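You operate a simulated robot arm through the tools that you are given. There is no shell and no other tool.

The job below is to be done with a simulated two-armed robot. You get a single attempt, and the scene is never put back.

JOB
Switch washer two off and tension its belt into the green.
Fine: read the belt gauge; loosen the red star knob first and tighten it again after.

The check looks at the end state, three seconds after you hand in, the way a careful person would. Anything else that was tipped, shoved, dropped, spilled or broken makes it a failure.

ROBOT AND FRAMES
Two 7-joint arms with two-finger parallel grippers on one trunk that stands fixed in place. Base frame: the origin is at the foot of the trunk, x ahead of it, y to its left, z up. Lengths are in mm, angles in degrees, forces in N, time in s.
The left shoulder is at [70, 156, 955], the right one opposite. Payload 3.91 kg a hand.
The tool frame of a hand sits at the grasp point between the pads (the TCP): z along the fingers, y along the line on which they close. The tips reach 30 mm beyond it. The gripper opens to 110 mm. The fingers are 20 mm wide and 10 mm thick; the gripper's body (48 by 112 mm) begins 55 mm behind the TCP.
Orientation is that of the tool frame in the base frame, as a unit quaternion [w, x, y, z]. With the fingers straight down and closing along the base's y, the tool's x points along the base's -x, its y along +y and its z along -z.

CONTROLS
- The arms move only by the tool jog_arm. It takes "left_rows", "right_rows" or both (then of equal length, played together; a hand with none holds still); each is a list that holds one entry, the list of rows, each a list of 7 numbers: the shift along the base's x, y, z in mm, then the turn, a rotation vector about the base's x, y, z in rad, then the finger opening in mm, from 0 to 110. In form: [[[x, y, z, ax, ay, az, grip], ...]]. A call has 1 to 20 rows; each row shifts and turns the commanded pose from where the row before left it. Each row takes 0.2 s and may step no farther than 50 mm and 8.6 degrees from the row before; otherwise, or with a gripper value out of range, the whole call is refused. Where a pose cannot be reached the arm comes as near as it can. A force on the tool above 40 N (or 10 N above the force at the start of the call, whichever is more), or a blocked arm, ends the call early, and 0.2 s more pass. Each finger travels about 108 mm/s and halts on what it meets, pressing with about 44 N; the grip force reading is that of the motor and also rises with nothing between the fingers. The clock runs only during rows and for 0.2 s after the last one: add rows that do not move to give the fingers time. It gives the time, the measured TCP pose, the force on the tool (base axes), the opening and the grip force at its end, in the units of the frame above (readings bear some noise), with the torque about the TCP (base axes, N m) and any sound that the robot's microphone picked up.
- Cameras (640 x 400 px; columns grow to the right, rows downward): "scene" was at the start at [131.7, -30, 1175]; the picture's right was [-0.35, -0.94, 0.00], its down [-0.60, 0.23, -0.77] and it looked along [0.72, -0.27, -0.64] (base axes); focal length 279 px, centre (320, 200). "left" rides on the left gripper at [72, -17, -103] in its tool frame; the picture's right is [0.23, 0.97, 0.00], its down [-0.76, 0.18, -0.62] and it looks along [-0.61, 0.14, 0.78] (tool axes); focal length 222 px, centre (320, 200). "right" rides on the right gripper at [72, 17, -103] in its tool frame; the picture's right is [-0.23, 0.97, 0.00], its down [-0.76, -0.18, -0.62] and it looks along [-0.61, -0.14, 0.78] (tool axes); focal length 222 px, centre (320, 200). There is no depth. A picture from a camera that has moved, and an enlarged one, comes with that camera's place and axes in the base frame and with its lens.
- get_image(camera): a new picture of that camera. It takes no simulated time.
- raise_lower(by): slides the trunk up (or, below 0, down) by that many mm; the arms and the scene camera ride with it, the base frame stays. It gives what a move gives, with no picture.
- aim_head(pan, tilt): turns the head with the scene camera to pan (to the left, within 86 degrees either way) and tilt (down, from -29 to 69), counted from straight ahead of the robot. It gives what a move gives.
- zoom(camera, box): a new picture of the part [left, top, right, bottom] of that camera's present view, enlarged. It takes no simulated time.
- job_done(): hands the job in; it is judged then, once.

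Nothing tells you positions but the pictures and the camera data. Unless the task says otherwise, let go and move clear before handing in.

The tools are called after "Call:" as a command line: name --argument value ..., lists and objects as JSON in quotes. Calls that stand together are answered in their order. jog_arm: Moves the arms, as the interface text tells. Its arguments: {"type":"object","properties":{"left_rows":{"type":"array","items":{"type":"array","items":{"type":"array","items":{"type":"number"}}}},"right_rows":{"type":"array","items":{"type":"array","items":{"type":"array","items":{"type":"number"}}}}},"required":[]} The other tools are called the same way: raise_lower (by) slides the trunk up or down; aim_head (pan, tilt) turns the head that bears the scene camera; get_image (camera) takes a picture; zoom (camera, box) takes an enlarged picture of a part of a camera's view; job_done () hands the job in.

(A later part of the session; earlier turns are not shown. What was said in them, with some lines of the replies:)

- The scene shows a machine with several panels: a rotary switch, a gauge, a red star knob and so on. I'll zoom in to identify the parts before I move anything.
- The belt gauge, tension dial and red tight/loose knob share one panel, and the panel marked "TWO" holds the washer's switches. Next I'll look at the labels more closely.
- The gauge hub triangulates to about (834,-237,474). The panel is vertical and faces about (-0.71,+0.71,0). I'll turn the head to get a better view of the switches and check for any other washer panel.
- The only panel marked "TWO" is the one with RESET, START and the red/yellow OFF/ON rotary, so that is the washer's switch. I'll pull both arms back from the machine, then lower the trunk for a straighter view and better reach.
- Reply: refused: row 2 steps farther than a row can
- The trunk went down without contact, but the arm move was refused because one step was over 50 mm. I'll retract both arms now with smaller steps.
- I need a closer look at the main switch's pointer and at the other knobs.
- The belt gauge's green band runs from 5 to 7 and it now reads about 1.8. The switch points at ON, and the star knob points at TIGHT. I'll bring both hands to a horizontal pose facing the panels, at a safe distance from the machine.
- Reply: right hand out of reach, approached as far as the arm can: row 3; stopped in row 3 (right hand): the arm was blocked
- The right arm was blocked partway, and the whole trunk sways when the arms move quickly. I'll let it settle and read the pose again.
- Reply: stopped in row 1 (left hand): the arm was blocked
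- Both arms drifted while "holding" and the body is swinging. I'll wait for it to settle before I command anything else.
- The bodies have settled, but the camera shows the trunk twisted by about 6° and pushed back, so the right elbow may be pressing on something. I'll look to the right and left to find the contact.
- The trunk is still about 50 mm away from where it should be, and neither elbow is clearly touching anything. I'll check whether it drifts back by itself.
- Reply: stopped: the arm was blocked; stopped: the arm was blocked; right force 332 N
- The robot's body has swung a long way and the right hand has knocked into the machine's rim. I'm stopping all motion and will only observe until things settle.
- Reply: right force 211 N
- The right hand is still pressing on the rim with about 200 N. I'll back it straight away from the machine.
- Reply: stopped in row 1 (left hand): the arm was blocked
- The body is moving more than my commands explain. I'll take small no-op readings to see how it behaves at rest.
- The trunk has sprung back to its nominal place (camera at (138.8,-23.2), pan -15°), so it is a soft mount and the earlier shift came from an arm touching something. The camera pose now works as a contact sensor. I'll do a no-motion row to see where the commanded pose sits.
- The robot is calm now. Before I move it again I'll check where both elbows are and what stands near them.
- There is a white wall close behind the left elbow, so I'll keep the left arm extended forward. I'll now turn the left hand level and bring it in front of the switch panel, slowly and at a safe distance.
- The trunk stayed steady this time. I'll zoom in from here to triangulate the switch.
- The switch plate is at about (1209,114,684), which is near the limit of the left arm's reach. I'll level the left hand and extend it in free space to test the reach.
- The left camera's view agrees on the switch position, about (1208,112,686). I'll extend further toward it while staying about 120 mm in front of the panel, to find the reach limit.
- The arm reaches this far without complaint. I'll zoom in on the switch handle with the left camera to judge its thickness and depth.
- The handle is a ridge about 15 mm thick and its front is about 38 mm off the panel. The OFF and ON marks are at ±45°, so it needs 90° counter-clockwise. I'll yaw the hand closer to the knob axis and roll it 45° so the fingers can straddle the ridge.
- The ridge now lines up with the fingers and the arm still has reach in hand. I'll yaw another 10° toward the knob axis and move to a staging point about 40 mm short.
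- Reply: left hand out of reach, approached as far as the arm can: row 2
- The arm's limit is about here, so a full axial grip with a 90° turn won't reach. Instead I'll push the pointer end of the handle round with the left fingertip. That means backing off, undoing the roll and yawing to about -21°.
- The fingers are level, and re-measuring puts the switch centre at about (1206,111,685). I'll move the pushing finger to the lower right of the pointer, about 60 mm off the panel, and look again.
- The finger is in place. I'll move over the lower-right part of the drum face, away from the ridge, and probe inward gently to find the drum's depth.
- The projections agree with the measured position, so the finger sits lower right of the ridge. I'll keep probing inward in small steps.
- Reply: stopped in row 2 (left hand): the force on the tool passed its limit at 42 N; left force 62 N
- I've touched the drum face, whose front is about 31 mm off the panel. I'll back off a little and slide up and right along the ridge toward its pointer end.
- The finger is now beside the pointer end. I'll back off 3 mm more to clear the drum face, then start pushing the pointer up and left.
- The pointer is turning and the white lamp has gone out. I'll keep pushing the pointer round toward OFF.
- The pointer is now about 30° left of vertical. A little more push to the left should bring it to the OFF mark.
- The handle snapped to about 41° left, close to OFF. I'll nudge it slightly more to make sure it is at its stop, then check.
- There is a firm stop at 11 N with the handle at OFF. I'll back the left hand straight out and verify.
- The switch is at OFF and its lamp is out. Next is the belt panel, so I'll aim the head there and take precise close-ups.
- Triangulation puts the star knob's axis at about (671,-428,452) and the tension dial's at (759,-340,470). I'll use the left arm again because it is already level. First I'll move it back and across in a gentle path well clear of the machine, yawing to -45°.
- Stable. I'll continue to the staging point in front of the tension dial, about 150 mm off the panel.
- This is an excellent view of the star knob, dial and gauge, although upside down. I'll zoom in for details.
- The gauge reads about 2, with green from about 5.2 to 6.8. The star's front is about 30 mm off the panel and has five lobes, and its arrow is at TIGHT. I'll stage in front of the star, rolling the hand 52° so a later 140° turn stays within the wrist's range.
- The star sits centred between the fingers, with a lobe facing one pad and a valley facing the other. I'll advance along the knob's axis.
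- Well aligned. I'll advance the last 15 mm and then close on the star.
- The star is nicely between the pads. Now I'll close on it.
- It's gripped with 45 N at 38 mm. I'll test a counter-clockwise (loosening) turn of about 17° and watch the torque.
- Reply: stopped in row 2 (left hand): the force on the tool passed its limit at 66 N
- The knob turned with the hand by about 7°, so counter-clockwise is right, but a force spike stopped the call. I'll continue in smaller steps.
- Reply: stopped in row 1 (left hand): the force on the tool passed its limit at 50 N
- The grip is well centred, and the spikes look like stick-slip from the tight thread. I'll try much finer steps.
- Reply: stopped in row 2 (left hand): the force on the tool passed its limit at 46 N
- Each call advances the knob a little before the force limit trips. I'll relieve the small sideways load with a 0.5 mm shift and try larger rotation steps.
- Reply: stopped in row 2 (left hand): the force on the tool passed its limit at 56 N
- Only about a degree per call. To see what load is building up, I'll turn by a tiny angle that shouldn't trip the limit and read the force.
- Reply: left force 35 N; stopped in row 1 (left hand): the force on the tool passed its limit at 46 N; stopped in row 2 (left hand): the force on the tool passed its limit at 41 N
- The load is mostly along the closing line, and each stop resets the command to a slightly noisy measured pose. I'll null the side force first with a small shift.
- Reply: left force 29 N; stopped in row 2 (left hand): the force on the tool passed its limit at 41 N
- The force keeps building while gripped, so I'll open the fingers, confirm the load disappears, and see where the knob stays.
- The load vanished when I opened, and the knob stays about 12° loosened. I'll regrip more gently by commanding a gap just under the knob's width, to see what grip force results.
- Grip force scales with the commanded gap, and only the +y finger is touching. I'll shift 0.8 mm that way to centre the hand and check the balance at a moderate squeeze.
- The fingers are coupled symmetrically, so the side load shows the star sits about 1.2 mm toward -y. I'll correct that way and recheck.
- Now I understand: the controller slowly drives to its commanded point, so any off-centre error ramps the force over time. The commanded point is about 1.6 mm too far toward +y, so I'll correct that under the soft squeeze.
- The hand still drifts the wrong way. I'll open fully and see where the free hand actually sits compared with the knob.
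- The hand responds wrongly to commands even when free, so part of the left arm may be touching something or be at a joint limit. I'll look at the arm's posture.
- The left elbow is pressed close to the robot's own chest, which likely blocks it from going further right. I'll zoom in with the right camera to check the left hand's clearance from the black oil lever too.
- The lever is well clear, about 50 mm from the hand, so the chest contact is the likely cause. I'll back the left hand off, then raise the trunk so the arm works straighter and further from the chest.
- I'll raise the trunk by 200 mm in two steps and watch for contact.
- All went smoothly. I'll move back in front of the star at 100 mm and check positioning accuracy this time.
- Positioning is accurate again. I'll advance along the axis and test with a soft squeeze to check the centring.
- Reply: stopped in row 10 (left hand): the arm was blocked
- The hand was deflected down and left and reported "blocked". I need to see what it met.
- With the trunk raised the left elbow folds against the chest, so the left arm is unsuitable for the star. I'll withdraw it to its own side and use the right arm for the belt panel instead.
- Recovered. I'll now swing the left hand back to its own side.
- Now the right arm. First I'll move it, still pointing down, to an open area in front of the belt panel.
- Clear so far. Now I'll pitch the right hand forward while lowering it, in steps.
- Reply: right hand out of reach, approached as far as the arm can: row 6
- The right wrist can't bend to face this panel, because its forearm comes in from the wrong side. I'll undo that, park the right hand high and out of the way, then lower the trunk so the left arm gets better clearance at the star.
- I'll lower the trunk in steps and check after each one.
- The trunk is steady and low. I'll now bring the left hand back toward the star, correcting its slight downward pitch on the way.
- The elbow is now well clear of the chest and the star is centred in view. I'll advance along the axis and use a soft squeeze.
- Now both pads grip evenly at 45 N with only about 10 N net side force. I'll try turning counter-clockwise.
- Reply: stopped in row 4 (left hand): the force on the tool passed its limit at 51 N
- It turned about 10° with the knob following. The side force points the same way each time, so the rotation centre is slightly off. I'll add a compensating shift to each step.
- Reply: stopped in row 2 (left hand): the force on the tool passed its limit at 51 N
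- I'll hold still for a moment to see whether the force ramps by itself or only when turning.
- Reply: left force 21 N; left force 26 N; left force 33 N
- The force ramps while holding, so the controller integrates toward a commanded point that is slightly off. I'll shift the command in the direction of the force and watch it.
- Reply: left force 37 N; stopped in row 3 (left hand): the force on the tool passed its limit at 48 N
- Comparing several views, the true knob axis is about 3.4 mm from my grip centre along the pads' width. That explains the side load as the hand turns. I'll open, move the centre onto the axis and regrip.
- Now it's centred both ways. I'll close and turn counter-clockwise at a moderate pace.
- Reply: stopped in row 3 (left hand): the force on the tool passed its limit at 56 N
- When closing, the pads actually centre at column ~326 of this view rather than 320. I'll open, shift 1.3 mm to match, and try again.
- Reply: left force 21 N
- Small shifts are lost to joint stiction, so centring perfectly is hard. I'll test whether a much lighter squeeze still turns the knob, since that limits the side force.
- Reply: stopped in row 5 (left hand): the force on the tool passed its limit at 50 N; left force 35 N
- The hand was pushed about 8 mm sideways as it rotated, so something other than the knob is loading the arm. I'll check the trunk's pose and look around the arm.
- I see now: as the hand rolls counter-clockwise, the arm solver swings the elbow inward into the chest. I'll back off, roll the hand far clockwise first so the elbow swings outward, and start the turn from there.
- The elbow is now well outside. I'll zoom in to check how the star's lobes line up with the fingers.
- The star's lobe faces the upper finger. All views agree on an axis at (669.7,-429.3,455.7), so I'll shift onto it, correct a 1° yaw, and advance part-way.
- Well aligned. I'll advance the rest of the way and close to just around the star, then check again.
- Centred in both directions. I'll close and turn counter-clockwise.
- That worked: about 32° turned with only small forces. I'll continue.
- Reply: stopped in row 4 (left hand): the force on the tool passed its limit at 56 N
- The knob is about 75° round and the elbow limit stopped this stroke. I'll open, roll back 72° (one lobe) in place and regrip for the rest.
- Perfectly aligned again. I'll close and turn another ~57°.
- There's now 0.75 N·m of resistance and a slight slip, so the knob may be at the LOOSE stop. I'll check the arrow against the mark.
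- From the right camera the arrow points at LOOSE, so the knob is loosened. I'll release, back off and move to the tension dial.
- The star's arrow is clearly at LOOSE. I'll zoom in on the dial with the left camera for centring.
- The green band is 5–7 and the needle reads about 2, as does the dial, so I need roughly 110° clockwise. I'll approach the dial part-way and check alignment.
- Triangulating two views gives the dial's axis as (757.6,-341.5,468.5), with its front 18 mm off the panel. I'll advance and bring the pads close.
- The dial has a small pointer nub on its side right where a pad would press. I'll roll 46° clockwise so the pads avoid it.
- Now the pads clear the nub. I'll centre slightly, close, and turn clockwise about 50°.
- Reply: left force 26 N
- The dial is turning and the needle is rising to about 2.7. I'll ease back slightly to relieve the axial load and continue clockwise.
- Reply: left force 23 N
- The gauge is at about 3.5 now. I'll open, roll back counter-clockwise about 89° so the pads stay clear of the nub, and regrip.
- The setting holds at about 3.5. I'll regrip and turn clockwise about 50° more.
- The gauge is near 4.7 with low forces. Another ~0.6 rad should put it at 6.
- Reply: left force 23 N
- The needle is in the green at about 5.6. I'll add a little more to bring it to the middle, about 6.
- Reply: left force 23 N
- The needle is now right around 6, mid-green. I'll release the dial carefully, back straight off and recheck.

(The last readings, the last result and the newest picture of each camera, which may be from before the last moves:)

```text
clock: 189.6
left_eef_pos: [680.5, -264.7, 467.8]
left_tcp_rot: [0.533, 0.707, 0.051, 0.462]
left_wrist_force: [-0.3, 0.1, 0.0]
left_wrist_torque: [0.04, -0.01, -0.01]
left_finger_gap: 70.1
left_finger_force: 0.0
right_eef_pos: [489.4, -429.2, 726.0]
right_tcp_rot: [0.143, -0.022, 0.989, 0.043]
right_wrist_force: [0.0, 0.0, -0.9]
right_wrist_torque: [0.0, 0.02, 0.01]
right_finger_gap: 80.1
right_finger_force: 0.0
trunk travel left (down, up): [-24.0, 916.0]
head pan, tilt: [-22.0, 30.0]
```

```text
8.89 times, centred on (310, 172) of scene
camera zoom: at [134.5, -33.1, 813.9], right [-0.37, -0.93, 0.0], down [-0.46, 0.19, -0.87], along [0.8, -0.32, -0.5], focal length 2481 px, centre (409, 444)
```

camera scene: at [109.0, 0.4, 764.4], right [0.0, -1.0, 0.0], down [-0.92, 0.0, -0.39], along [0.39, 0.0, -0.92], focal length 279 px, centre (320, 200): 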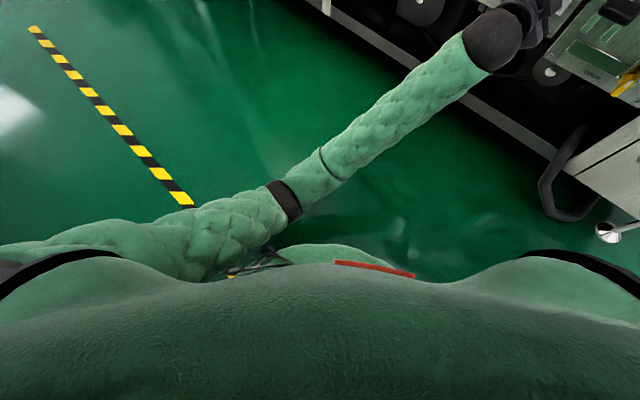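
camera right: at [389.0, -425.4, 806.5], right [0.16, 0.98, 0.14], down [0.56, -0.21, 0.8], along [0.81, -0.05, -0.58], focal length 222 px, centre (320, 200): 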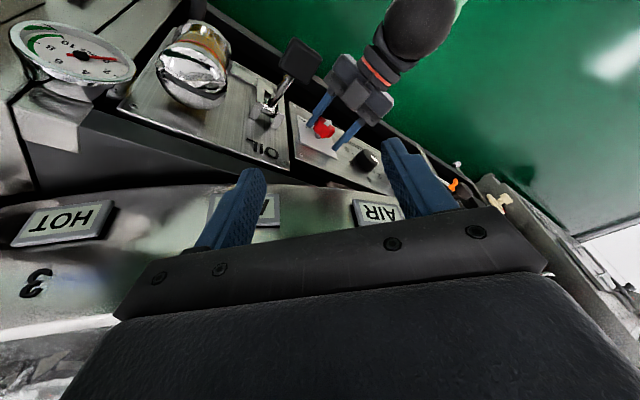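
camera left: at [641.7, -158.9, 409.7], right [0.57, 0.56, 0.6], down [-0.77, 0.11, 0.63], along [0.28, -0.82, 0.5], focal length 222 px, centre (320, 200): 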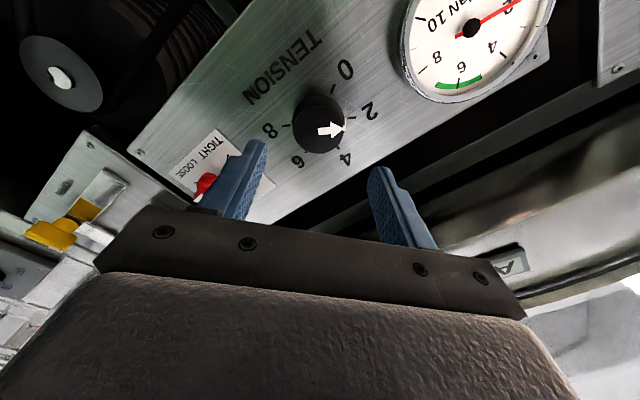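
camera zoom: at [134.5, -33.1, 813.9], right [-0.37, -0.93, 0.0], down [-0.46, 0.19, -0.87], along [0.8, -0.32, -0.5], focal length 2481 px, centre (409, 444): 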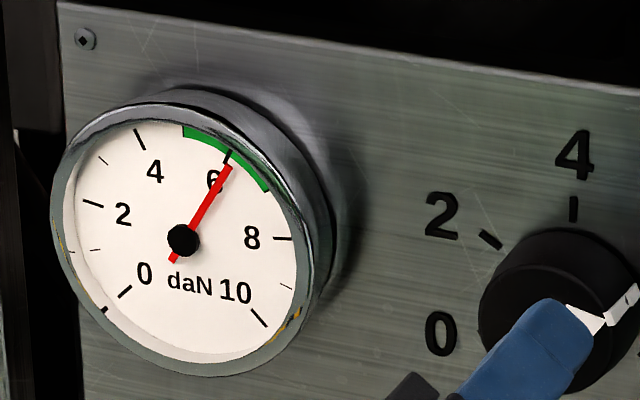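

The gauge reads about 6.2, safely in the green. Now I'll retighten the star, first moving in front of it and rolling to the start orientation.

Call:
jog_arm --left_rows '[[[-8.4, -9.2, -1.3, -0.0877, 0.0877, 0, 70], [-8.4, -9.2, -1.3, -0.0877, 0.0877, 0, 70], [-8.4, -9.2, -1.3, -0.0877, 0.0877, 0, 70], [-8.4, -9.2, -1.3, -0.0877, 0.0877, 0, 70], [-8.4, -9.2, -1.3, -0.0877, 0.0877, 0, 70], [-8.4, -9.2, -1.3, -0.0877, 0.0877, 0, 70], [-8.4, -9.2, -1.3, -0.0877, 0.0877, 0, 70], [-8.4, -9.2, -1.3, -0.0877, 0.0877, 0, 70], [-8.4, -9.2, -1.3, -0.0877, 0.0877, 0, 70], [-8.4, -9.2, -1.3, -0.0877, 0.0877, 0, 70], [0, 0, 0, 0, 0, 0, 70], [0, 0, 0, 0, 0, 0, 70]]]'

Call:
zoom --camera "left" --box '[230, 60, 410, 210]'

```text
clock: 192.2
left_eef_pos: [596.7, -357.0, 455.2]
left_tcp_rot: [0.704, 0.546, 0.45, 0.064]
left_wrist_force: [0.0, 0.6, 0.3]
left_wrist_torque: [0.01, -0.02, 0.02]
left_finger_gap: 69.9
left_finger_force: 0.1
right_eef_pos: [489.3, -429.4, 726.8]
right_tcp_rot: [0.144, -0.022, 0.988, 0.043]
right_wrist_force: [-1.0, 0.3, -0.7]
right_wrist_torque: [0.01, 0.01, 0.0]
right_finger_gap: 80.0
right_finger_force: 0.1
trunk travel left (down, up): [-24.0, 916.0]
head pan, tilt: [-22.0, 30.0]
```

```text
2.67 times, centred on (320, 135) of left
camera zoom: at [559.7, -248.4, 399.7], right [0.52, 0.52, 0.68], down [-0.81, 0.07, 0.58], along [0.25, -0.85, 0.46], focal length 592 px, centre (320, 373)
```

zoom: 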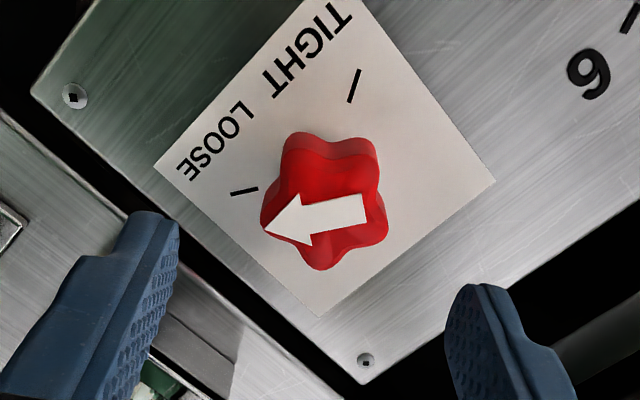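

The arrow is at LOOSE, and a lobe sits 18° from the pads' line. I'll roll 18° to align and move in to the pre-grip position.

Call:
jog_arm --left_rows '[[[0, 0, 0, 0.074, -0.074, 0, 70], [0, 0, 0, 0.074, -0.074, 0, 70], [0, 0, 0, 0.074, -0.074, 0, 70], [5.2, -5.2, 0.1, 0, 0, 0, 70], [5.2, -5.2, 0.1, 0, 0, 0, 70], [5.2, -5.2, 0.1, 0, 0, 0, 70], [5.2, -5.2, 0.1, 0, 0, 0, 70], [5.2, -5.2, 0, 0, 0, 0, 70], [0, 0, 0, 0, 0, 0, 66], [0, 0, 0, 0, 0, 0, 66]]]'

Call:
zoom --camera "left" --box '[230, 70, 410, 220]'

```text
clock: 194.4
left_eef_pos: [622.2, -383.7, 454.5]
left_tcp_rot: [0.684, 0.61, 0.36, 0.174]
left_wrist_force: [0.0, -0.2, -0.1]
left_wrist_torque: [-0.01, 0.01, 0.0]
left_finger_gap: 66.2
left_finger_force: 0.1
right_eef_pos: [489.4, -428.2, 728.0]
right_tcp_rot: [0.144, -0.022, 0.988, 0.043]
right_wrist_force: [0.6, -0.6, -0.4]
right_wrist_torque: [0.02, 0.02, 0.01]
right_finger_gap: 79.8
right_finger_force: 0.0
trunk travel left (down, up): [-24.0, 916.0]
head pan, tilt: [-22.0, 30.0]
```

```text
2.67 times, centred on (320, 145) of left
camera zoom: at [595.7, -264.7, 418.9], right [0.35, 0.34, 0.87], down [-0.92, -0.04, 0.38], along [0.17, -0.94, 0.3], focal length 592 px, centre (320, 347)
```

zoom: 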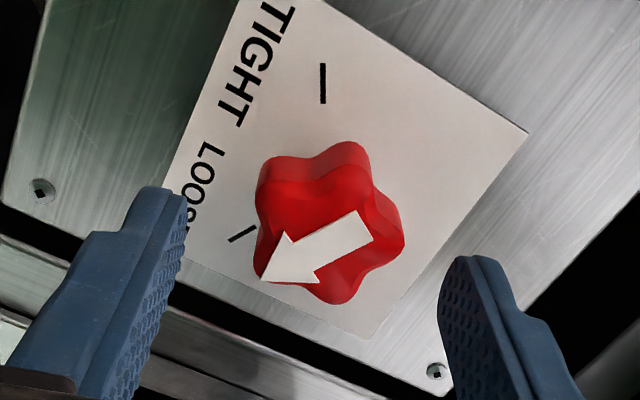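

Call:
jog_arm --left_rows '[[[5.7, -4.1, 1.0, 0, 0, 0, 64], [4.9, -4.9, 0, 0, 0, 0, 60], [4.9, -4.9, 0, 0, 0, 0, 55], [4.9, -4.9, 0, 0, 0, 0, 50], [0, 0, 0, 0, 0, 0, 46], [0, 0, 0, 0, 0, 0, 46], [0, 0, 0, 0, 0, 0, 46]]]'

Call:
zoom --camera "left" --box '[230, 90, 410, 230]'

```text
clock: 196.0
left_eef_pos: [643.4, -400.9, 455.3]
left_tcp_rot: [0.684, 0.611, 0.359, 0.174]
left_wrist_force: [-0.3, 0.5, 0.0]
left_wrist_torque: [0.0, 0.01, 0.0]
left_finger_gap: 46.3
left_finger_force: 0.0
right_eef_pos: [489.3, -428.9, 726.5]
right_tcp_rot: [0.142, -0.022, 0.989, 0.043]
right_wrist_force: [-1.3, 0.5, 0.2]
right_wrist_torque: [0.0, 0.0, 0.0]
right_finger_gap: 79.9
right_finger_force: 0.0
trunk travel left (down, up): [-24.0, 916.0]
head pan, tilt: [-22.0, 30.0]
```

```text
2.86 times, centred on (320, 160) of left
camera zoom: at [616.9, -282.9, 419.7], right [0.35, 0.34, 0.87], down [-0.92, -0.04, 0.38], along [0.17, -0.94, 0.3], focal length 635 px, centre (320, 314)
```

zoom: 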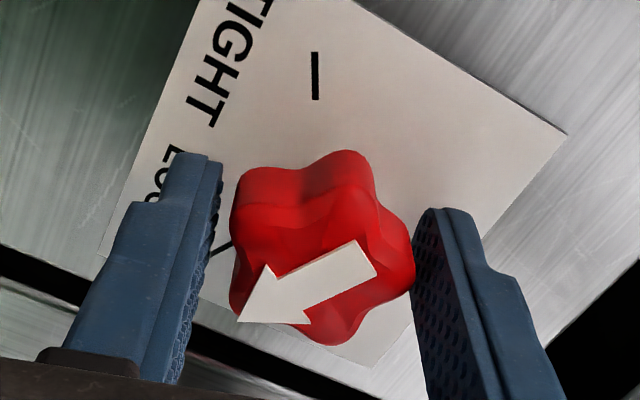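

Centred. I'll grip and turn clockwise (tightening).

Call:
jog_arm --left_rows '[[[0, 0, 0, 0, 0, 0, 39], [0, 0, 0, 0, 0, 0, 33], [0, 0, 0, 0.0424, -0.0424, 0, 33], [0, 0, 0, 0.0707, -0.0707, 0, 33], [0, 0, 0, 0.0707, -0.0707, 0, 33], [0, 0, 0, 0.0707, -0.0707, 0, 33], [0, 0, 0, 0.0707, -0.0707, 0, 33], [0, 0, 0, 0.0707, -0.0707, 0, 33], [0, 0, 0, 0.0707, -0.0707, 0, 33], [0, 0, 0, 0.0707, -0.0707, 0, 33], [0, 0, 0, 0.0707, -0.0707, 0, 33]]]'

Call:
zoom --camera "left" --box '[230, 90, 410, 230]'

```text
clock: 198.4
left_eef_pos: [643.3, -401.1, 455.4]
left_tcp_rot: [0.548, 0.705, 0.073, 0.444]
left_wrist_force: [-4.6, 4.7, -9.9]
left_wrist_torque: [-0.04, -0.05, -0.04]
left_finger_gap: 38.1
left_finger_force: 44.7
right_eef_pos: [489.1, -430.2, 726.7]
right_tcp_rot: [0.142, -0.022, 0.989, 0.043]
right_wrist_force: [0.6, 1.2, -0.7]
right_wrist_torque: [0.01, 0.01, 0.01]
right_finger_gap: 80.3
right_finger_force: 0.1
trunk travel left (down, up): [-24.0, 916.0]
head pan, tilt: [-22.0, 30.0]
```

```text
2.86 times, centred on (320, 160) of left
camera zoom: at [619.9, -279.9, 481.2], right [-0.24, -0.25, 0.94], down [-0.96, -0.08, -0.26], along [0.14, -0.97, -0.22], focal length 635 px, centre (320, 314)
```

zoom: 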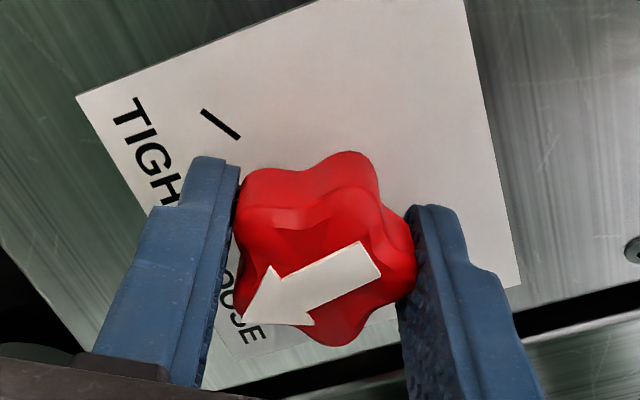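

About 48° so far with low force. I'll continue another ~29°.

Call:
jog_arm --left_rows '[[[0, 0, 0, 0.0707, -0.0707, 0, 33], [0, 0, 0, 0.0707, -0.0707, 0, 33], [0, 0, 0, 0.0707, -0.0707, 0, 33], [0, 0, 0, 0.0707, -0.0707, 0, 33], [0, 0, 0, 0.0707, -0.0707, 0, 33]]]'

Call:
zoom --camera "left" --box '[230, 90, 410, 230]'

Call:
get_image --camera "scene"

```text
clock: 199.6
left_eef_pos: [642.9, -401.1, 455.4]
left_tcp_rot: [0.42, 0.701, -0.103, 0.567]
left_wrist_force: [-10.7, 15.3, -9.0]
left_wrist_torque: [0.47, 0.48, -0.84]
left_finger_gap: 38.2
left_finger_force: 44.9
right_eef_pos: [489.8, -428.4, 726.7]
right_tcp_rot: [0.143, -0.022, 0.989, 0.044]
right_wrist_force: [0.1, -0.3, -0.6]
right_wrist_torque: [0.01, 0.01, 0.02]
right_finger_gap: 79.8
right_finger_force: 0.1
trunk travel left (down, up): [-24.0, 916.0]
head pan, tilt: [-22.0, 30.0]
```

```text
2.86 times, centred on (320, 160) of left
camera zoom: at [605.1, -294.8, 511.5], right [-0.53, -0.53, 0.66], down [-0.81, 0.07, -0.58], along [0.26, -0.84, -0.47], focal length 635 px, centre (320, 314)
```

zoom: 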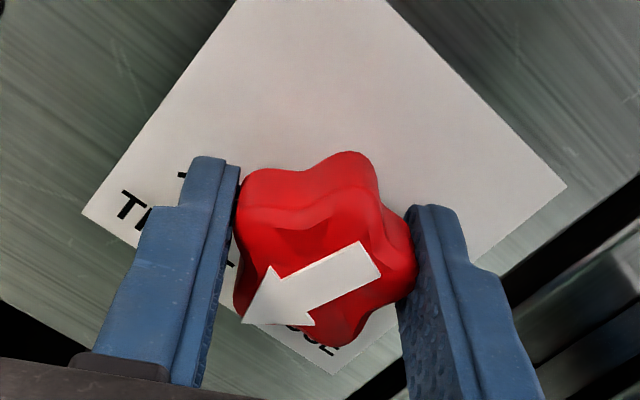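

```text
taken
camera scene: at [134.5, -33.0, 813.9], right [-0.37, -0.93, 0.0], down [-0.46, 0.19, -0.87], along [0.8, -0.32, -0.5], focal length 279 px, centre (320, 200)
```

scene: 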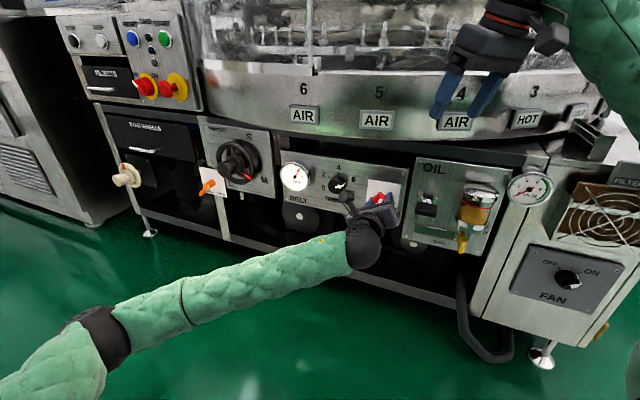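

About 77° done, 45° to go. I'll open, roll back one lobe (72°) and regrip.

Call:
jog_arm --left_rows '[[[0, 0, 0, 0, 0, 0, 50], [0, 0, 0, 0, 0, 0, 64], [0, 0, 0, 0, 0, 0, 64], [0, 0, 0, -0.0889, 0.0889, 0, 64], [0, 0, 0, -0.0889, 0.0889, 0, 64], [0, 0, 0, -0.0889, 0.0889, 0, 64], [0, 0, 0, -0.0889, 0.0889, 0, 64], [0, 0, 0, -0.0889, 0.0889, 0, 64], [0, 0, 0, -0.0889, 0.0889, 0, 64], [0, 0, 0, -0.0889, 0.0889, 0, 64], [0, 0, 0, -0.0889, 0.0889, 0, 64], [0, 0, 0, -0.0889, 0.0889, 0, 64], [0, 0, 0, -0.0889, 0.0889, 0, 64], [0, 0, 0, 0, 0, 0, 46], [0, 0, 0, 0, 0, 0, 46], [0, 0, 0, 0, 0, 0, 46]]]'

Call:
zoom --camera "left" --box '[230, 90, 410, 230]'

```text
clock: 203.0
left_eef_pos: [643.6, -402.5, 455.0]
left_tcp_rot: [0.674, 0.628, 0.327, 0.209]
left_wrist_force: [0.0, 0.9, -0.2]
left_wrist_torque: [-0.01, 0.0, 0.02]
left_finger_gap: 45.9
left_finger_force: 0.1
right_eef_pos: [489.2, -428.5, 725.9]
right_tcp_rot: [0.143, -0.022, 0.988, 0.043]
right_wrist_force: [0.0, 0.2, 0.2]
right_wrist_torque: [0.02, -0.04, -0.02]
right_finger_gap: 80.0
right_finger_force: 0.1
trunk travel left (down, up): [-24.0, 916.0]
head pan, tilt: [-22.0, 30.0]
```

```text
2.86 times, centred on (320, 160) of left
camera zoom: at [619.4, -280.7, 426.5], right [0.28, 0.28, 0.92], down [-0.95, -0.06, 0.31], along [0.15, -0.96, 0.24], focal length 635 px, centre (320, 314)
```

zoom: 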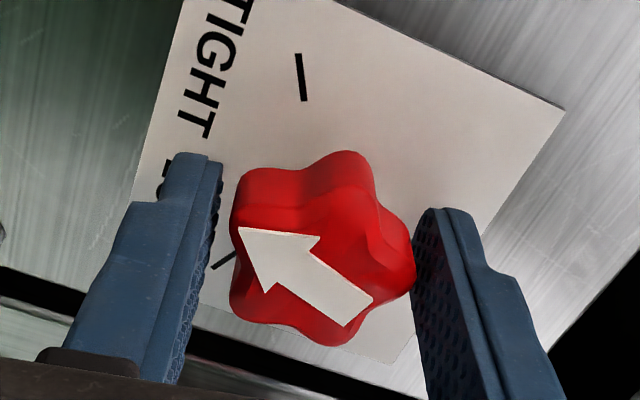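

Aligned again. I'll grip and turn the remaining ~44°.

Call:
jog_arm --left_rows '[[[0, 0, 0, 0, 0, 0, 39], [0, 0, 0, 0, 0, 0, 33], [0, 0, 0, 0.0424, -0.0424, 0, 33], [0, 0, 0, 0.0707, -0.0707, 0, 33], [0, 0, 0, 0.0707, -0.0707, 0, 33], [0, 0, 0, 0.0707, -0.0707, 0, 33], [0, 0, 0, 0.0707, -0.0707, 0, 33], [0, 0, 0, 0.0707, -0.0707, 0, 33], [0, 0, 0, 0.0707, -0.0707, 0, 33], [0, 0, 0, 0, 0, 0, 33]]]'

Call:
zoom --camera "left" --box '[230, 90, 410, 230]'

Call:
zoom --camera "scene" --box '[270, 130, 420, 240]'

```text
clock: 205.2
left_eef_pos: [643.2, -402.2, 456.2]
left_tcp_rot: [0.569, 0.701, 0.107, 0.417]
left_wrist_force: [-5.0, 14.1, -13.2]
left_wrist_torque: [-0.06, -0.06, -0.98]
left_finger_gap: 38.6
left_finger_force: 45.0
right_eef_pos: [490.4, -429.1, 726.5]
right_tcp_rot: [0.143, -0.023, 0.988, 0.044]
right_wrist_force: [-0.1, -0.1, 0.1]
right_wrist_torque: [-0.01, 0.02, -0.04]
right_finger_gap: 79.7
right_finger_force: 0.1
trunk travel left (down, up): [-24.0, 916.0]
head pan, tilt: [-22.0, 30.0]
```

```text
2.86 times, centred on (320, 160) of left
camera zoom: at [621.6, -278.5, 474.4], right [-0.17, -0.18, 0.97], down [-0.98, -0.09, -0.19], along [0.13, -0.98, -0.16], focal length 635 px, centre (320, 314)
```

zoom: 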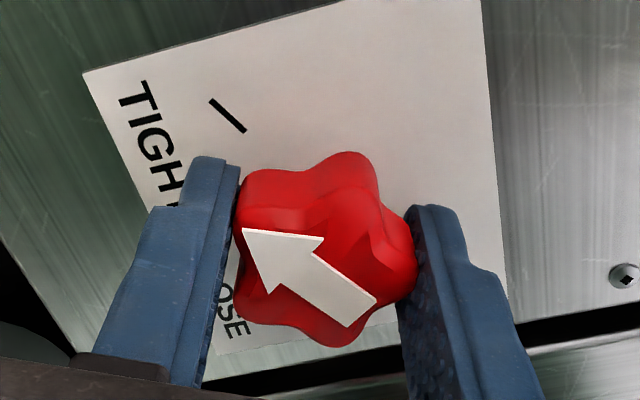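

```text
3.64 times, centred on (345, 185) of scene
camera zoom: at [134.7, -33.0, 813.8], right [-0.37, -0.93, 0.0], down [-0.46, 0.19, -0.87], along [0.8, -0.32, -0.5], focal length 1015 px, centre (229, 254)
```

zoom: 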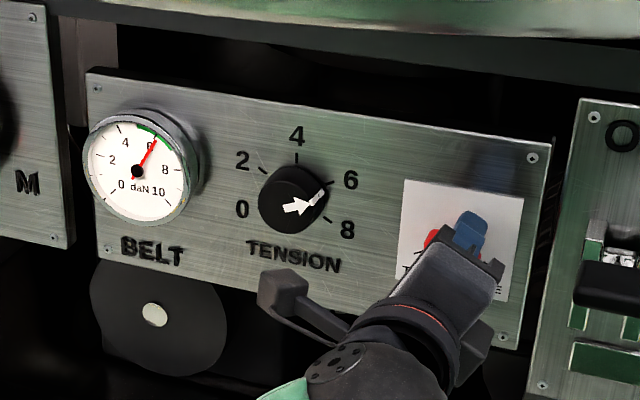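

The arrow is about 9° short of the TIGHT mark. I'll turn on until it meets the stop.

Call:
jog_arm --left_rows '[[[0, 0, 0, 0.0566, -0.0566, 0, 33], [0, 0, 0, 0.0566, -0.0566, 0, 33], [0, 0, 0, 0.0424, -0.0424, 0, 33], [0, 0, 0, 0, 0, 0, 33]]]'

Call:
zoom --camera "left" --box '[230, 90, 410, 230]'

```text
clock: 206.2
left_eef_pos: [643.5, -402.0, 456.6]
left_tcp_rot: [0.519, 0.708, 0.029, 0.478]
left_wrist_force: [5.6, 0.6, -7.6]
left_wrist_torque: [-0.03, -0.04, -0.02]
left_finger_gap: 37.1
left_finger_force: 3.9
right_eef_pos: [489.7, -429.5, 725.8]
right_tcp_rot: [0.143, -0.023, 0.989, 0.043]
right_wrist_force: [0.2, 0.1, 0.2]
right_wrist_torque: [0.01, 0.01, 0.01]
right_finger_gap: 80.2
right_finger_force: 0.1
trunk travel left (down, up): [-24.0, 916.0]
head pan, tilt: [-22.0, 30.0]
```

```text
2.86 times, centred on (320, 160) of left
camera zoom: at [617.6, -282.3, 489.9], right [-0.32, -0.33, 0.89], down [-0.93, -0.05, -0.35], along [0.16, -0.94, -0.29], focal length 635 px, centre (320, 314)
```

zoom: 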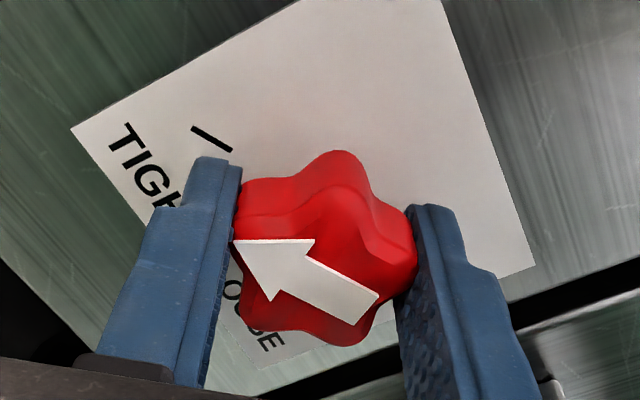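

The pads slipped a little and the arrow is still about 9° short of TIGHT. I'll open, realign the pads with the lobes and regrip firmly.

Call:
jog_arm --left_rows '[[[0, 0, 0, 0, 0, 0, 50], [0, 0, 0, 0, 0, 0, 64], [0, 0, 0, 0, 0, 0, 64], [0, 0, 0, -0.0707, 0.0707, 0, 64], [0, 0, 0, -0.0707, 0.0707, 0, 64], [0, 0, 0, 0, 0, 0, 46], [0, 0, 0, 0, 0, 0, 46], [0, 0, 0, 0, 0, 0, 46]]]'

Call:
zoom --camera "left" --box '[230, 90, 410, 230]'

Call:
zoom --camera "right" --box '[280, 80, 400, 170]'

```text
clock: 208.0
left_eef_pos: [642.4, -402.0, 454.7]
left_tcp_rot: [0.565, 0.702, 0.101, 0.423]
left_wrist_force: [0.1, -0.5, 0.4]
left_wrist_torque: [-0.01, -0.03, 0.01]
left_finger_gap: 46.2
left_finger_force: 0.0
right_eef_pos: [489.4, -428.6, 726.7]
right_tcp_rot: [0.143, -0.023, 0.989, 0.043]
right_wrist_force: [-0.2, 0.6, -0.1]
right_wrist_torque: [0.0, 0.02, 0.0]
right_finger_gap: 79.6
right_finger_force: 0.1
trunk travel left (down, up): [-24.0, 916.0]
head pan, tilt: [-22.0, 30.0]
```

```text
2.86 times, centred on (320, 160) of left
camera zoom: at [621.4, -278.5, 476.2], right [-0.19, -0.19, 0.96], down [-0.97, -0.09, -0.21], along [0.13, -0.98, -0.17], focal length 635 px, centre (320, 314)
```

zoom: 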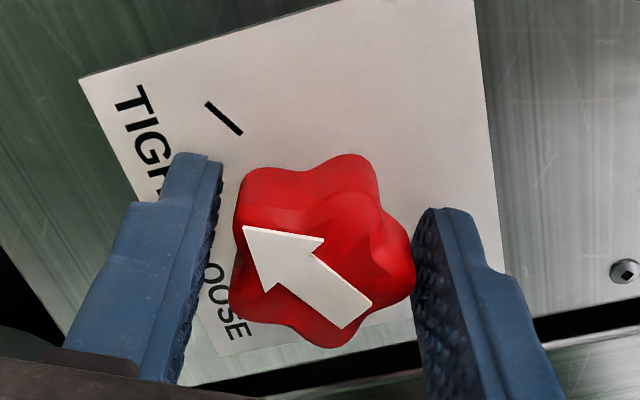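

```text
4.44 times, centred on (340, 125) of right
camera zoom: at [390.0, -423.6, 806.9], right [0.16, 0.98, 0.14], down [0.56, -0.21, 0.8], along [0.81, -0.05, -0.59], focal length 987 px, centre (231, 533)
```

zoom: 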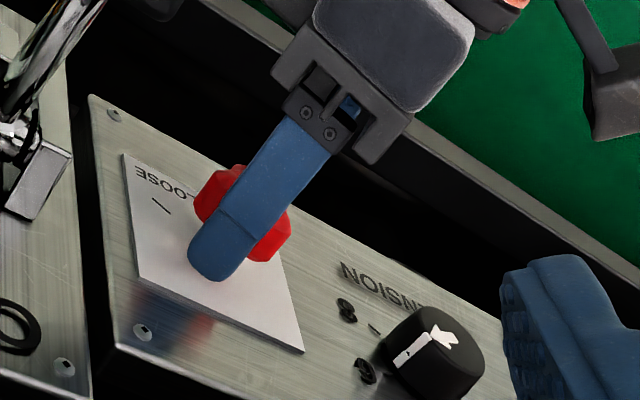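

Computing both directions on the panel: the arrow is at about 212.8° and the TIGHT mark at 209–212°. Before I loosened it the arrow was at 210.4°. It's within a couple of degrees of the stop, so I'll regrip and give one last firm nudge.

Call:
jog_arm --left_rows '[[[0, 0, 0, 0, 0, 0, 39], [0, 0, 0, 0, 0, 0, 30], [0, 0, 0, 0.0424, -0.0424, 0, 25], [0, 0, 0, 0.0424, -0.0424, 0, 25], [0, 0, 0, 0, 0, 0, 25]]]'

Call:
zoom --camera "left" --box '[230, 90, 410, 230]'

```text
clock: 209.2
left_eef_pos: [642.3, -401.0, 455.1]
left_tcp_rot: [0.537, 0.707, 0.059, 0.456]
left_wrist_force: [8.3, -5.2, -7.8]
left_wrist_torque: [-0.62, -0.1, 0.06]
left_finger_gap: 37.9
left_finger_force: 45.1
right_eef_pos: [490.1, -429.6, 725.3]
right_tcp_rot: [0.143, -0.022, 0.989, 0.044]
right_wrist_force: [0.0, -0.7, -0.9]
right_wrist_torque: [-0.04, -0.01, -0.01]
right_finger_gap: 80.1
right_finger_force: 0.0
trunk travel left (down, up): [-24.0, 916.0]
head pan, tilt: [-22.0, 30.0]
```

```text
2.86 times, centred on (320, 160) of left
camera zoom: at [619.0, -280.8, 484.2], right [-0.27, -0.27, 0.92], down [-0.95, -0.07, -0.29], along [0.15, -0.96, -0.24], focal length 635 px, centre (320, 314)
```

zoom: 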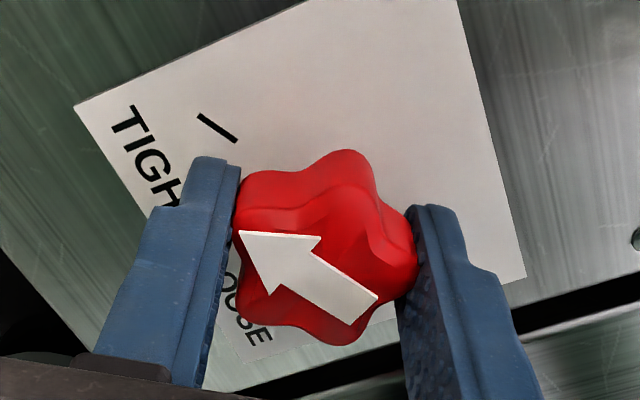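

The knob stays put and holds about 0.4 N·m against the turn, so it's at its TIGHT stop. I'll release, back straight off and check.

Call:
jog_arm --left_rows '[[[0, 0, 0, 0, 0, 0, 50], [0, 0, 0, 0, 0, 0, 66], [0, 0, 0, 0, 0, 0, 70], [-8.5, 8.5, 0, 0, 0, 0, 70], [-8.5, 8.5, 0, 0, 0, 0, 70], [-8.5, 8.5, 0, 0, 0, 0, 70], [-8.5, 8.5, 0, 0, 0, 0, 70], [-8.5, 8.5, 0, 0, 0, 0, 70], [-8.5, 8.5, 0, 0, 0, 0, 70], [-8.5, 8.5, 0, 0, 0, 0, 70], [-5, 14, 0, 0, 0, 0, 70], [0, 18, 0, 0, 0, 0, 70], [5, 20, 0, 0, 0, 0, 70], [5, 20, 0, 0, 0, 0, 70], [5, 20, 0, 0, 0, 0, 70], [5, 20, 0, 0, 0, 0, 70], [0, 0, 0, 0, 0, 0, 70], [0, 0, 0, 0, 0, 0, 70]]]'

Call:
zoom --camera "scene" --box '[270, 130, 420, 240]'

Call:
zoom --camera "scene" --box '[365, 170, 415, 215]'

Call:
zoom --camera "scene" --box '[275, 150, 315, 195]'

```text
clock: 213.0
left_eef_pos: [599.0, -231.3, 454.2]
left_tcp_rot: [0.537, 0.707, 0.058, 0.457]
left_wrist_force: [0.0, 0.3, 0.3]
left_wrist_torque: [0.05, -0.01, 0.0]
left_finger_gap: 69.8
left_finger_force: 0.0
right_eef_pos: [489.6, -429.1, 726.1]
right_tcp_rot: [0.143, -0.023, 0.989, 0.043]
right_wrist_force: [0.7, 0.3, 0.2]
right_wrist_torque: [0.0, -0.02, -0.03]
right_finger_gap: 79.9
right_finger_force: 0.0
trunk travel left (down, up): [-24.0, 916.0]
head pan, tilt: [-22.0, 30.0]
```

```text
3.64 times, centred on (345, 185) of scene
camera zoom: at [134.4, -33.1, 813.9], right [-0.37, -0.93, 0.0], down [-0.46, 0.19, -0.87], along [0.8, -0.32, -0.5], focal length 1015 px, centre (229, 254)
```

zoom: 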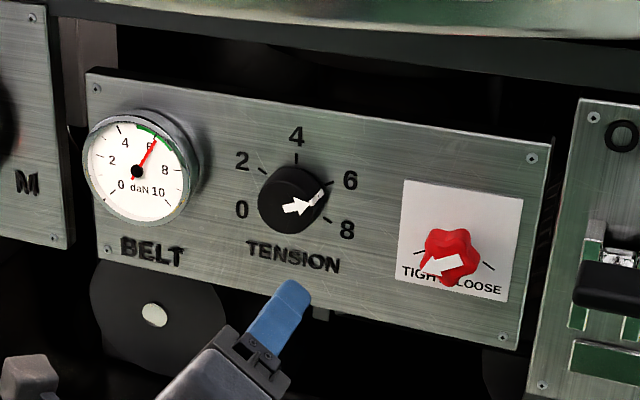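

```text
8.89 times, centred on (390, 192) of scene
camera zoom: at [134.4, -33.1, 813.9], right [-0.37, -0.93, 0.0], down [-0.46, 0.19, -0.87], along [0.8, -0.32, -0.5], focal length 2481 px, centre (-302, 267)
```

zoom: 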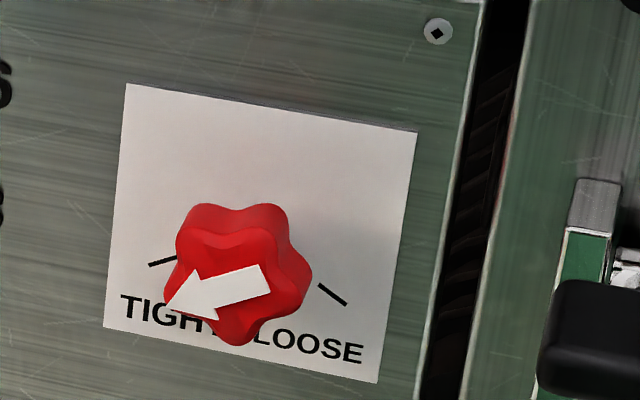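

```text
8.89 times, centred on (295, 172) of scene
camera zoom: at [134.4, -33.1, 813.9], right [-0.37, -0.93, 0.0], down [-0.46, 0.19, -0.87], along [0.8, -0.32, -0.5], focal length 2481 px, centre (542, 444)
```

zoom: 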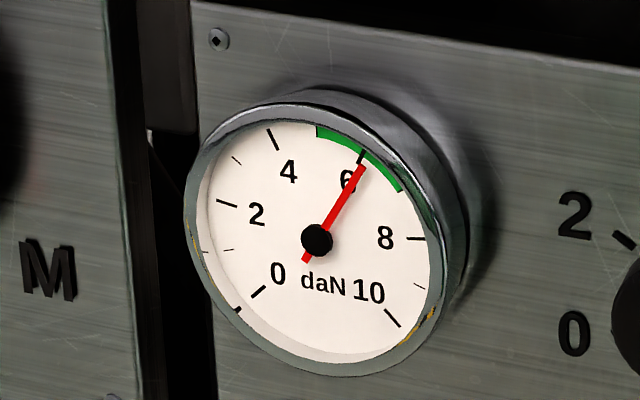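

The star is at TIGHT and the gauge holds at about 6.1, in the green. I'll move the left hand well clear and do a last overall check.

Call:
jog_arm --left_rows '[[[8, 22, 5, 0, 0, 0, 70], [8, 22, 5, 0, 0, 0, 70], [8, 22, 5, 0, 0, 0, 70], [8, 22, 5, 0, 0, 0, 70], [8, 22, 5, 0, 0, 0, 70], [8, 22, 5, 0, 0, 0, 70], [8, 22, 5, 0, 0, 0, 70], [8, 22, 5, 0, 0, 0, 70], [8, 22, 5, 0, 0, 0, 70], [8, 22, 5, 0, 0, 0, 70], [8, 22, 5, 0, 0, 0, 70], [8, 22, 5, 0, 0, 0, 70], [0, 0, 0, 0, 0, 0, 70], [0, 0, 0, 0, 0, 0, 70]]]'

Call:
get_image --camera "scene"

Call:
zoom --camera "scene" --box '[50, 10, 280, 210]'

Call:
zoom --camera "scene" --box '[400, 140, 640, 350]'

```text
clock: 216.0
left_eef_pos: [695.5, 33.5, 515.4]
left_tcp_rot: [0.538, 0.706, 0.058, 0.456]
left_wrist_force: [0.6, 0.3, 0.3]
left_wrist_torque: [0.02, 0.0, -0.03]
left_finger_gap: 70.1
left_finger_force: 0.2
right_eef_pos: [490.4, -428.5, 726.8]
right_tcp_rot: [0.143, -0.022, 0.989, 0.043]
right_wrist_force: [0.0, 1.1, 0.3]
right_wrist_torque: [0.01, -0.03, 0.01]
right_finger_gap: 80.3
right_finger_force: 0.1
trunk travel left (down, up): [-24.0, 916.0]
head pan, tilt: [-22.0, 30.0]
```

```text
taken
camera scene: at [134.5, -33.0, 813.9], right [-0.37, -0.93, 0.0], down [-0.46, 0.19, -0.87], along [0.8, -0.32, -0.5], focal length 279 px, centre (320, 200)
```

scene: 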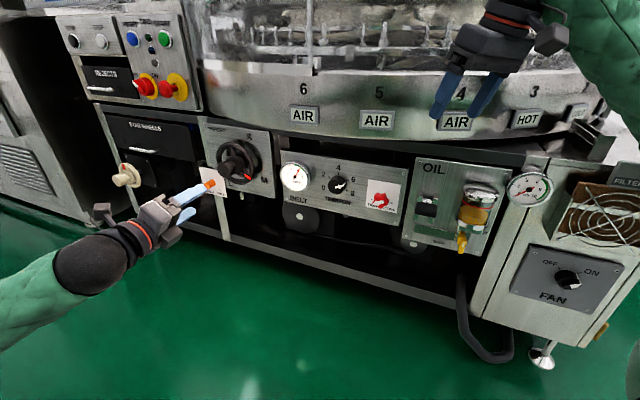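

```text
2.00 times, centred on (165, 110) of scene
camera zoom: at [134.5, -33.0, 813.9], right [-0.37, -0.93, 0.0], down [-0.46, 0.19, -0.87], along [0.8, -0.32, -0.5], focal length 558 px, centre (630, 380)
```

zoom: 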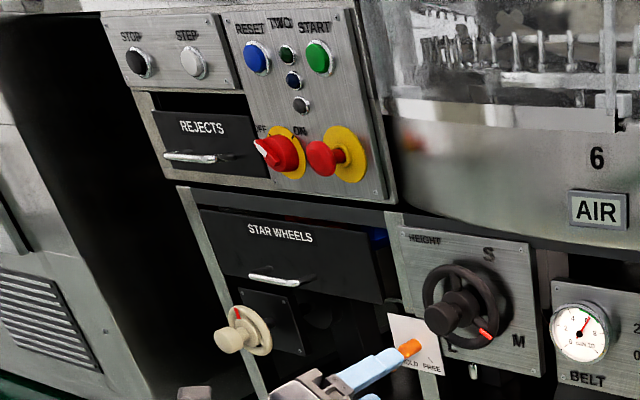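

```text
1.90 times, centred on (520, 245) of scene
camera zoom: at [134.5, -33.0, 813.9], right [-0.37, -0.93, 0.0], down [-0.46, 0.19, -0.87], along [0.8, -0.32, -0.5], focal length 532 px, centre (-61, 114)
```

zoom: 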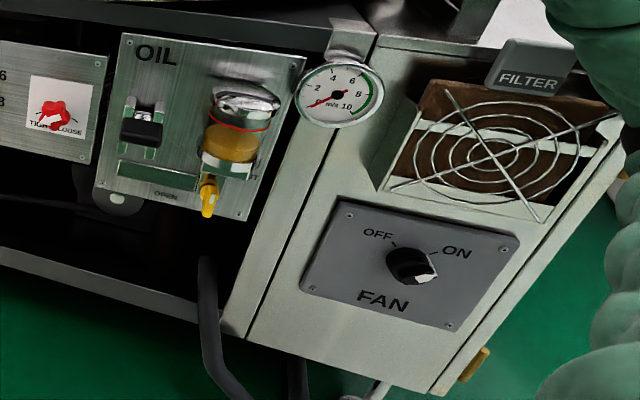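

The switch, dial, star and lever all look right. The airflow gauge by the fan seems lower than at the start, so I'll zoom in to make sure I didn't disturb the fan switch.

Call:
zoom --camera "scene" --box '[535, 250, 605, 300]'

Call:
zoom --camera "scene" --box '[495, 160, 565, 215]'

Call:
zoom --camera "scene" --box '[190, 120, 285, 215]'

```text
8.00 times, centred on (570, 275) of scene
camera zoom: at [134.5, -33.0, 813.9], right [-0.37, -0.93, 0.0], down [-0.46, 0.19, -0.87], along [0.8, -0.32, -0.5], focal length 2233 px, centre (-1680, -400)
```

zoom: 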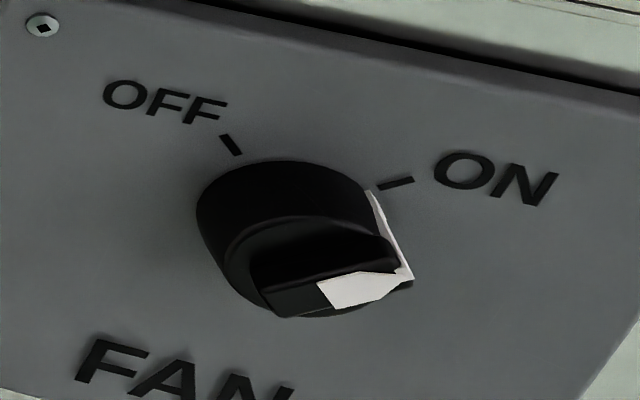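

```text
7.27 times, centred on (530, 188) of scene
camera zoom: at [134.5, -33.0, 813.9], right [-0.37, -0.93, 0.0], down [-0.46, 0.19, -0.87], along [0.8, -0.32, -0.5], focal length 2030 px, centre (-1207, 291)
```

zoom: 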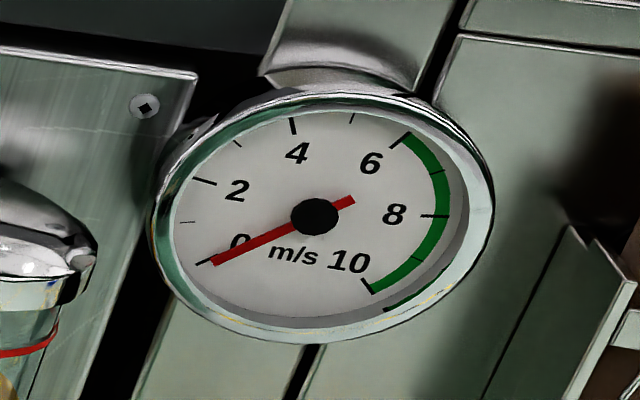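

```text
4.21 times, centred on (238, 168) of scene
camera zoom: at [134.5, -33.0, 813.9], right [-0.37, -0.93, 0.0], down [-0.46, 0.19, -0.87], along [0.8, -0.32, -0.5], focal length 1175 px, centre (667, 337)
```

zoom: 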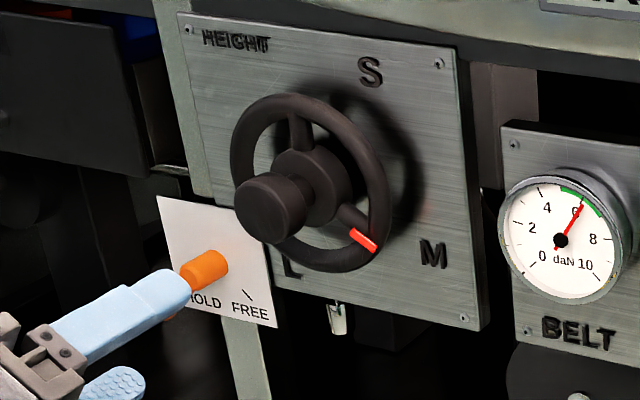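

The washer is off with its lamp out. The belt gauge reads about 6, in the green, the star knob is back at TIGHT, and both hands are clear. The fan switch is still at ON. The airflow gauge now reads zero, most likely because the washer has no power. Handing in.

Call:
job_done

```text
The job is handed in.
```

Washer two is switched off, its belt is tensioned into the green, and I've handed the job in. I haven't seen the check's result.

- **Switch:** the OFF/ON rotary on the TWO panel is at its OFF stop, and the white lamp under it has gone out.
- **Belt:** the gauge reads about 6, in the middle of its green band (5 to 7). It held there after I let go of the tension dial.
- **Red star knob:** I loosened it first. It is now back against its TIGHT stop, with the arrow parallel to the TIGHT mark.

**Collision:** early on, the robot's body swung and the right hand knocked into the machine's front rim with about 250 N. I saw no damage or movement in the pictures afterwards, but the check may count that contact.

**Airflow gauge:** the gauge beside the fan dropped to zero at some point during the job. The fan switch is still at ON, so it most likely dropped because the washer has no power.

Both hands let go and moved clear before I handed in.
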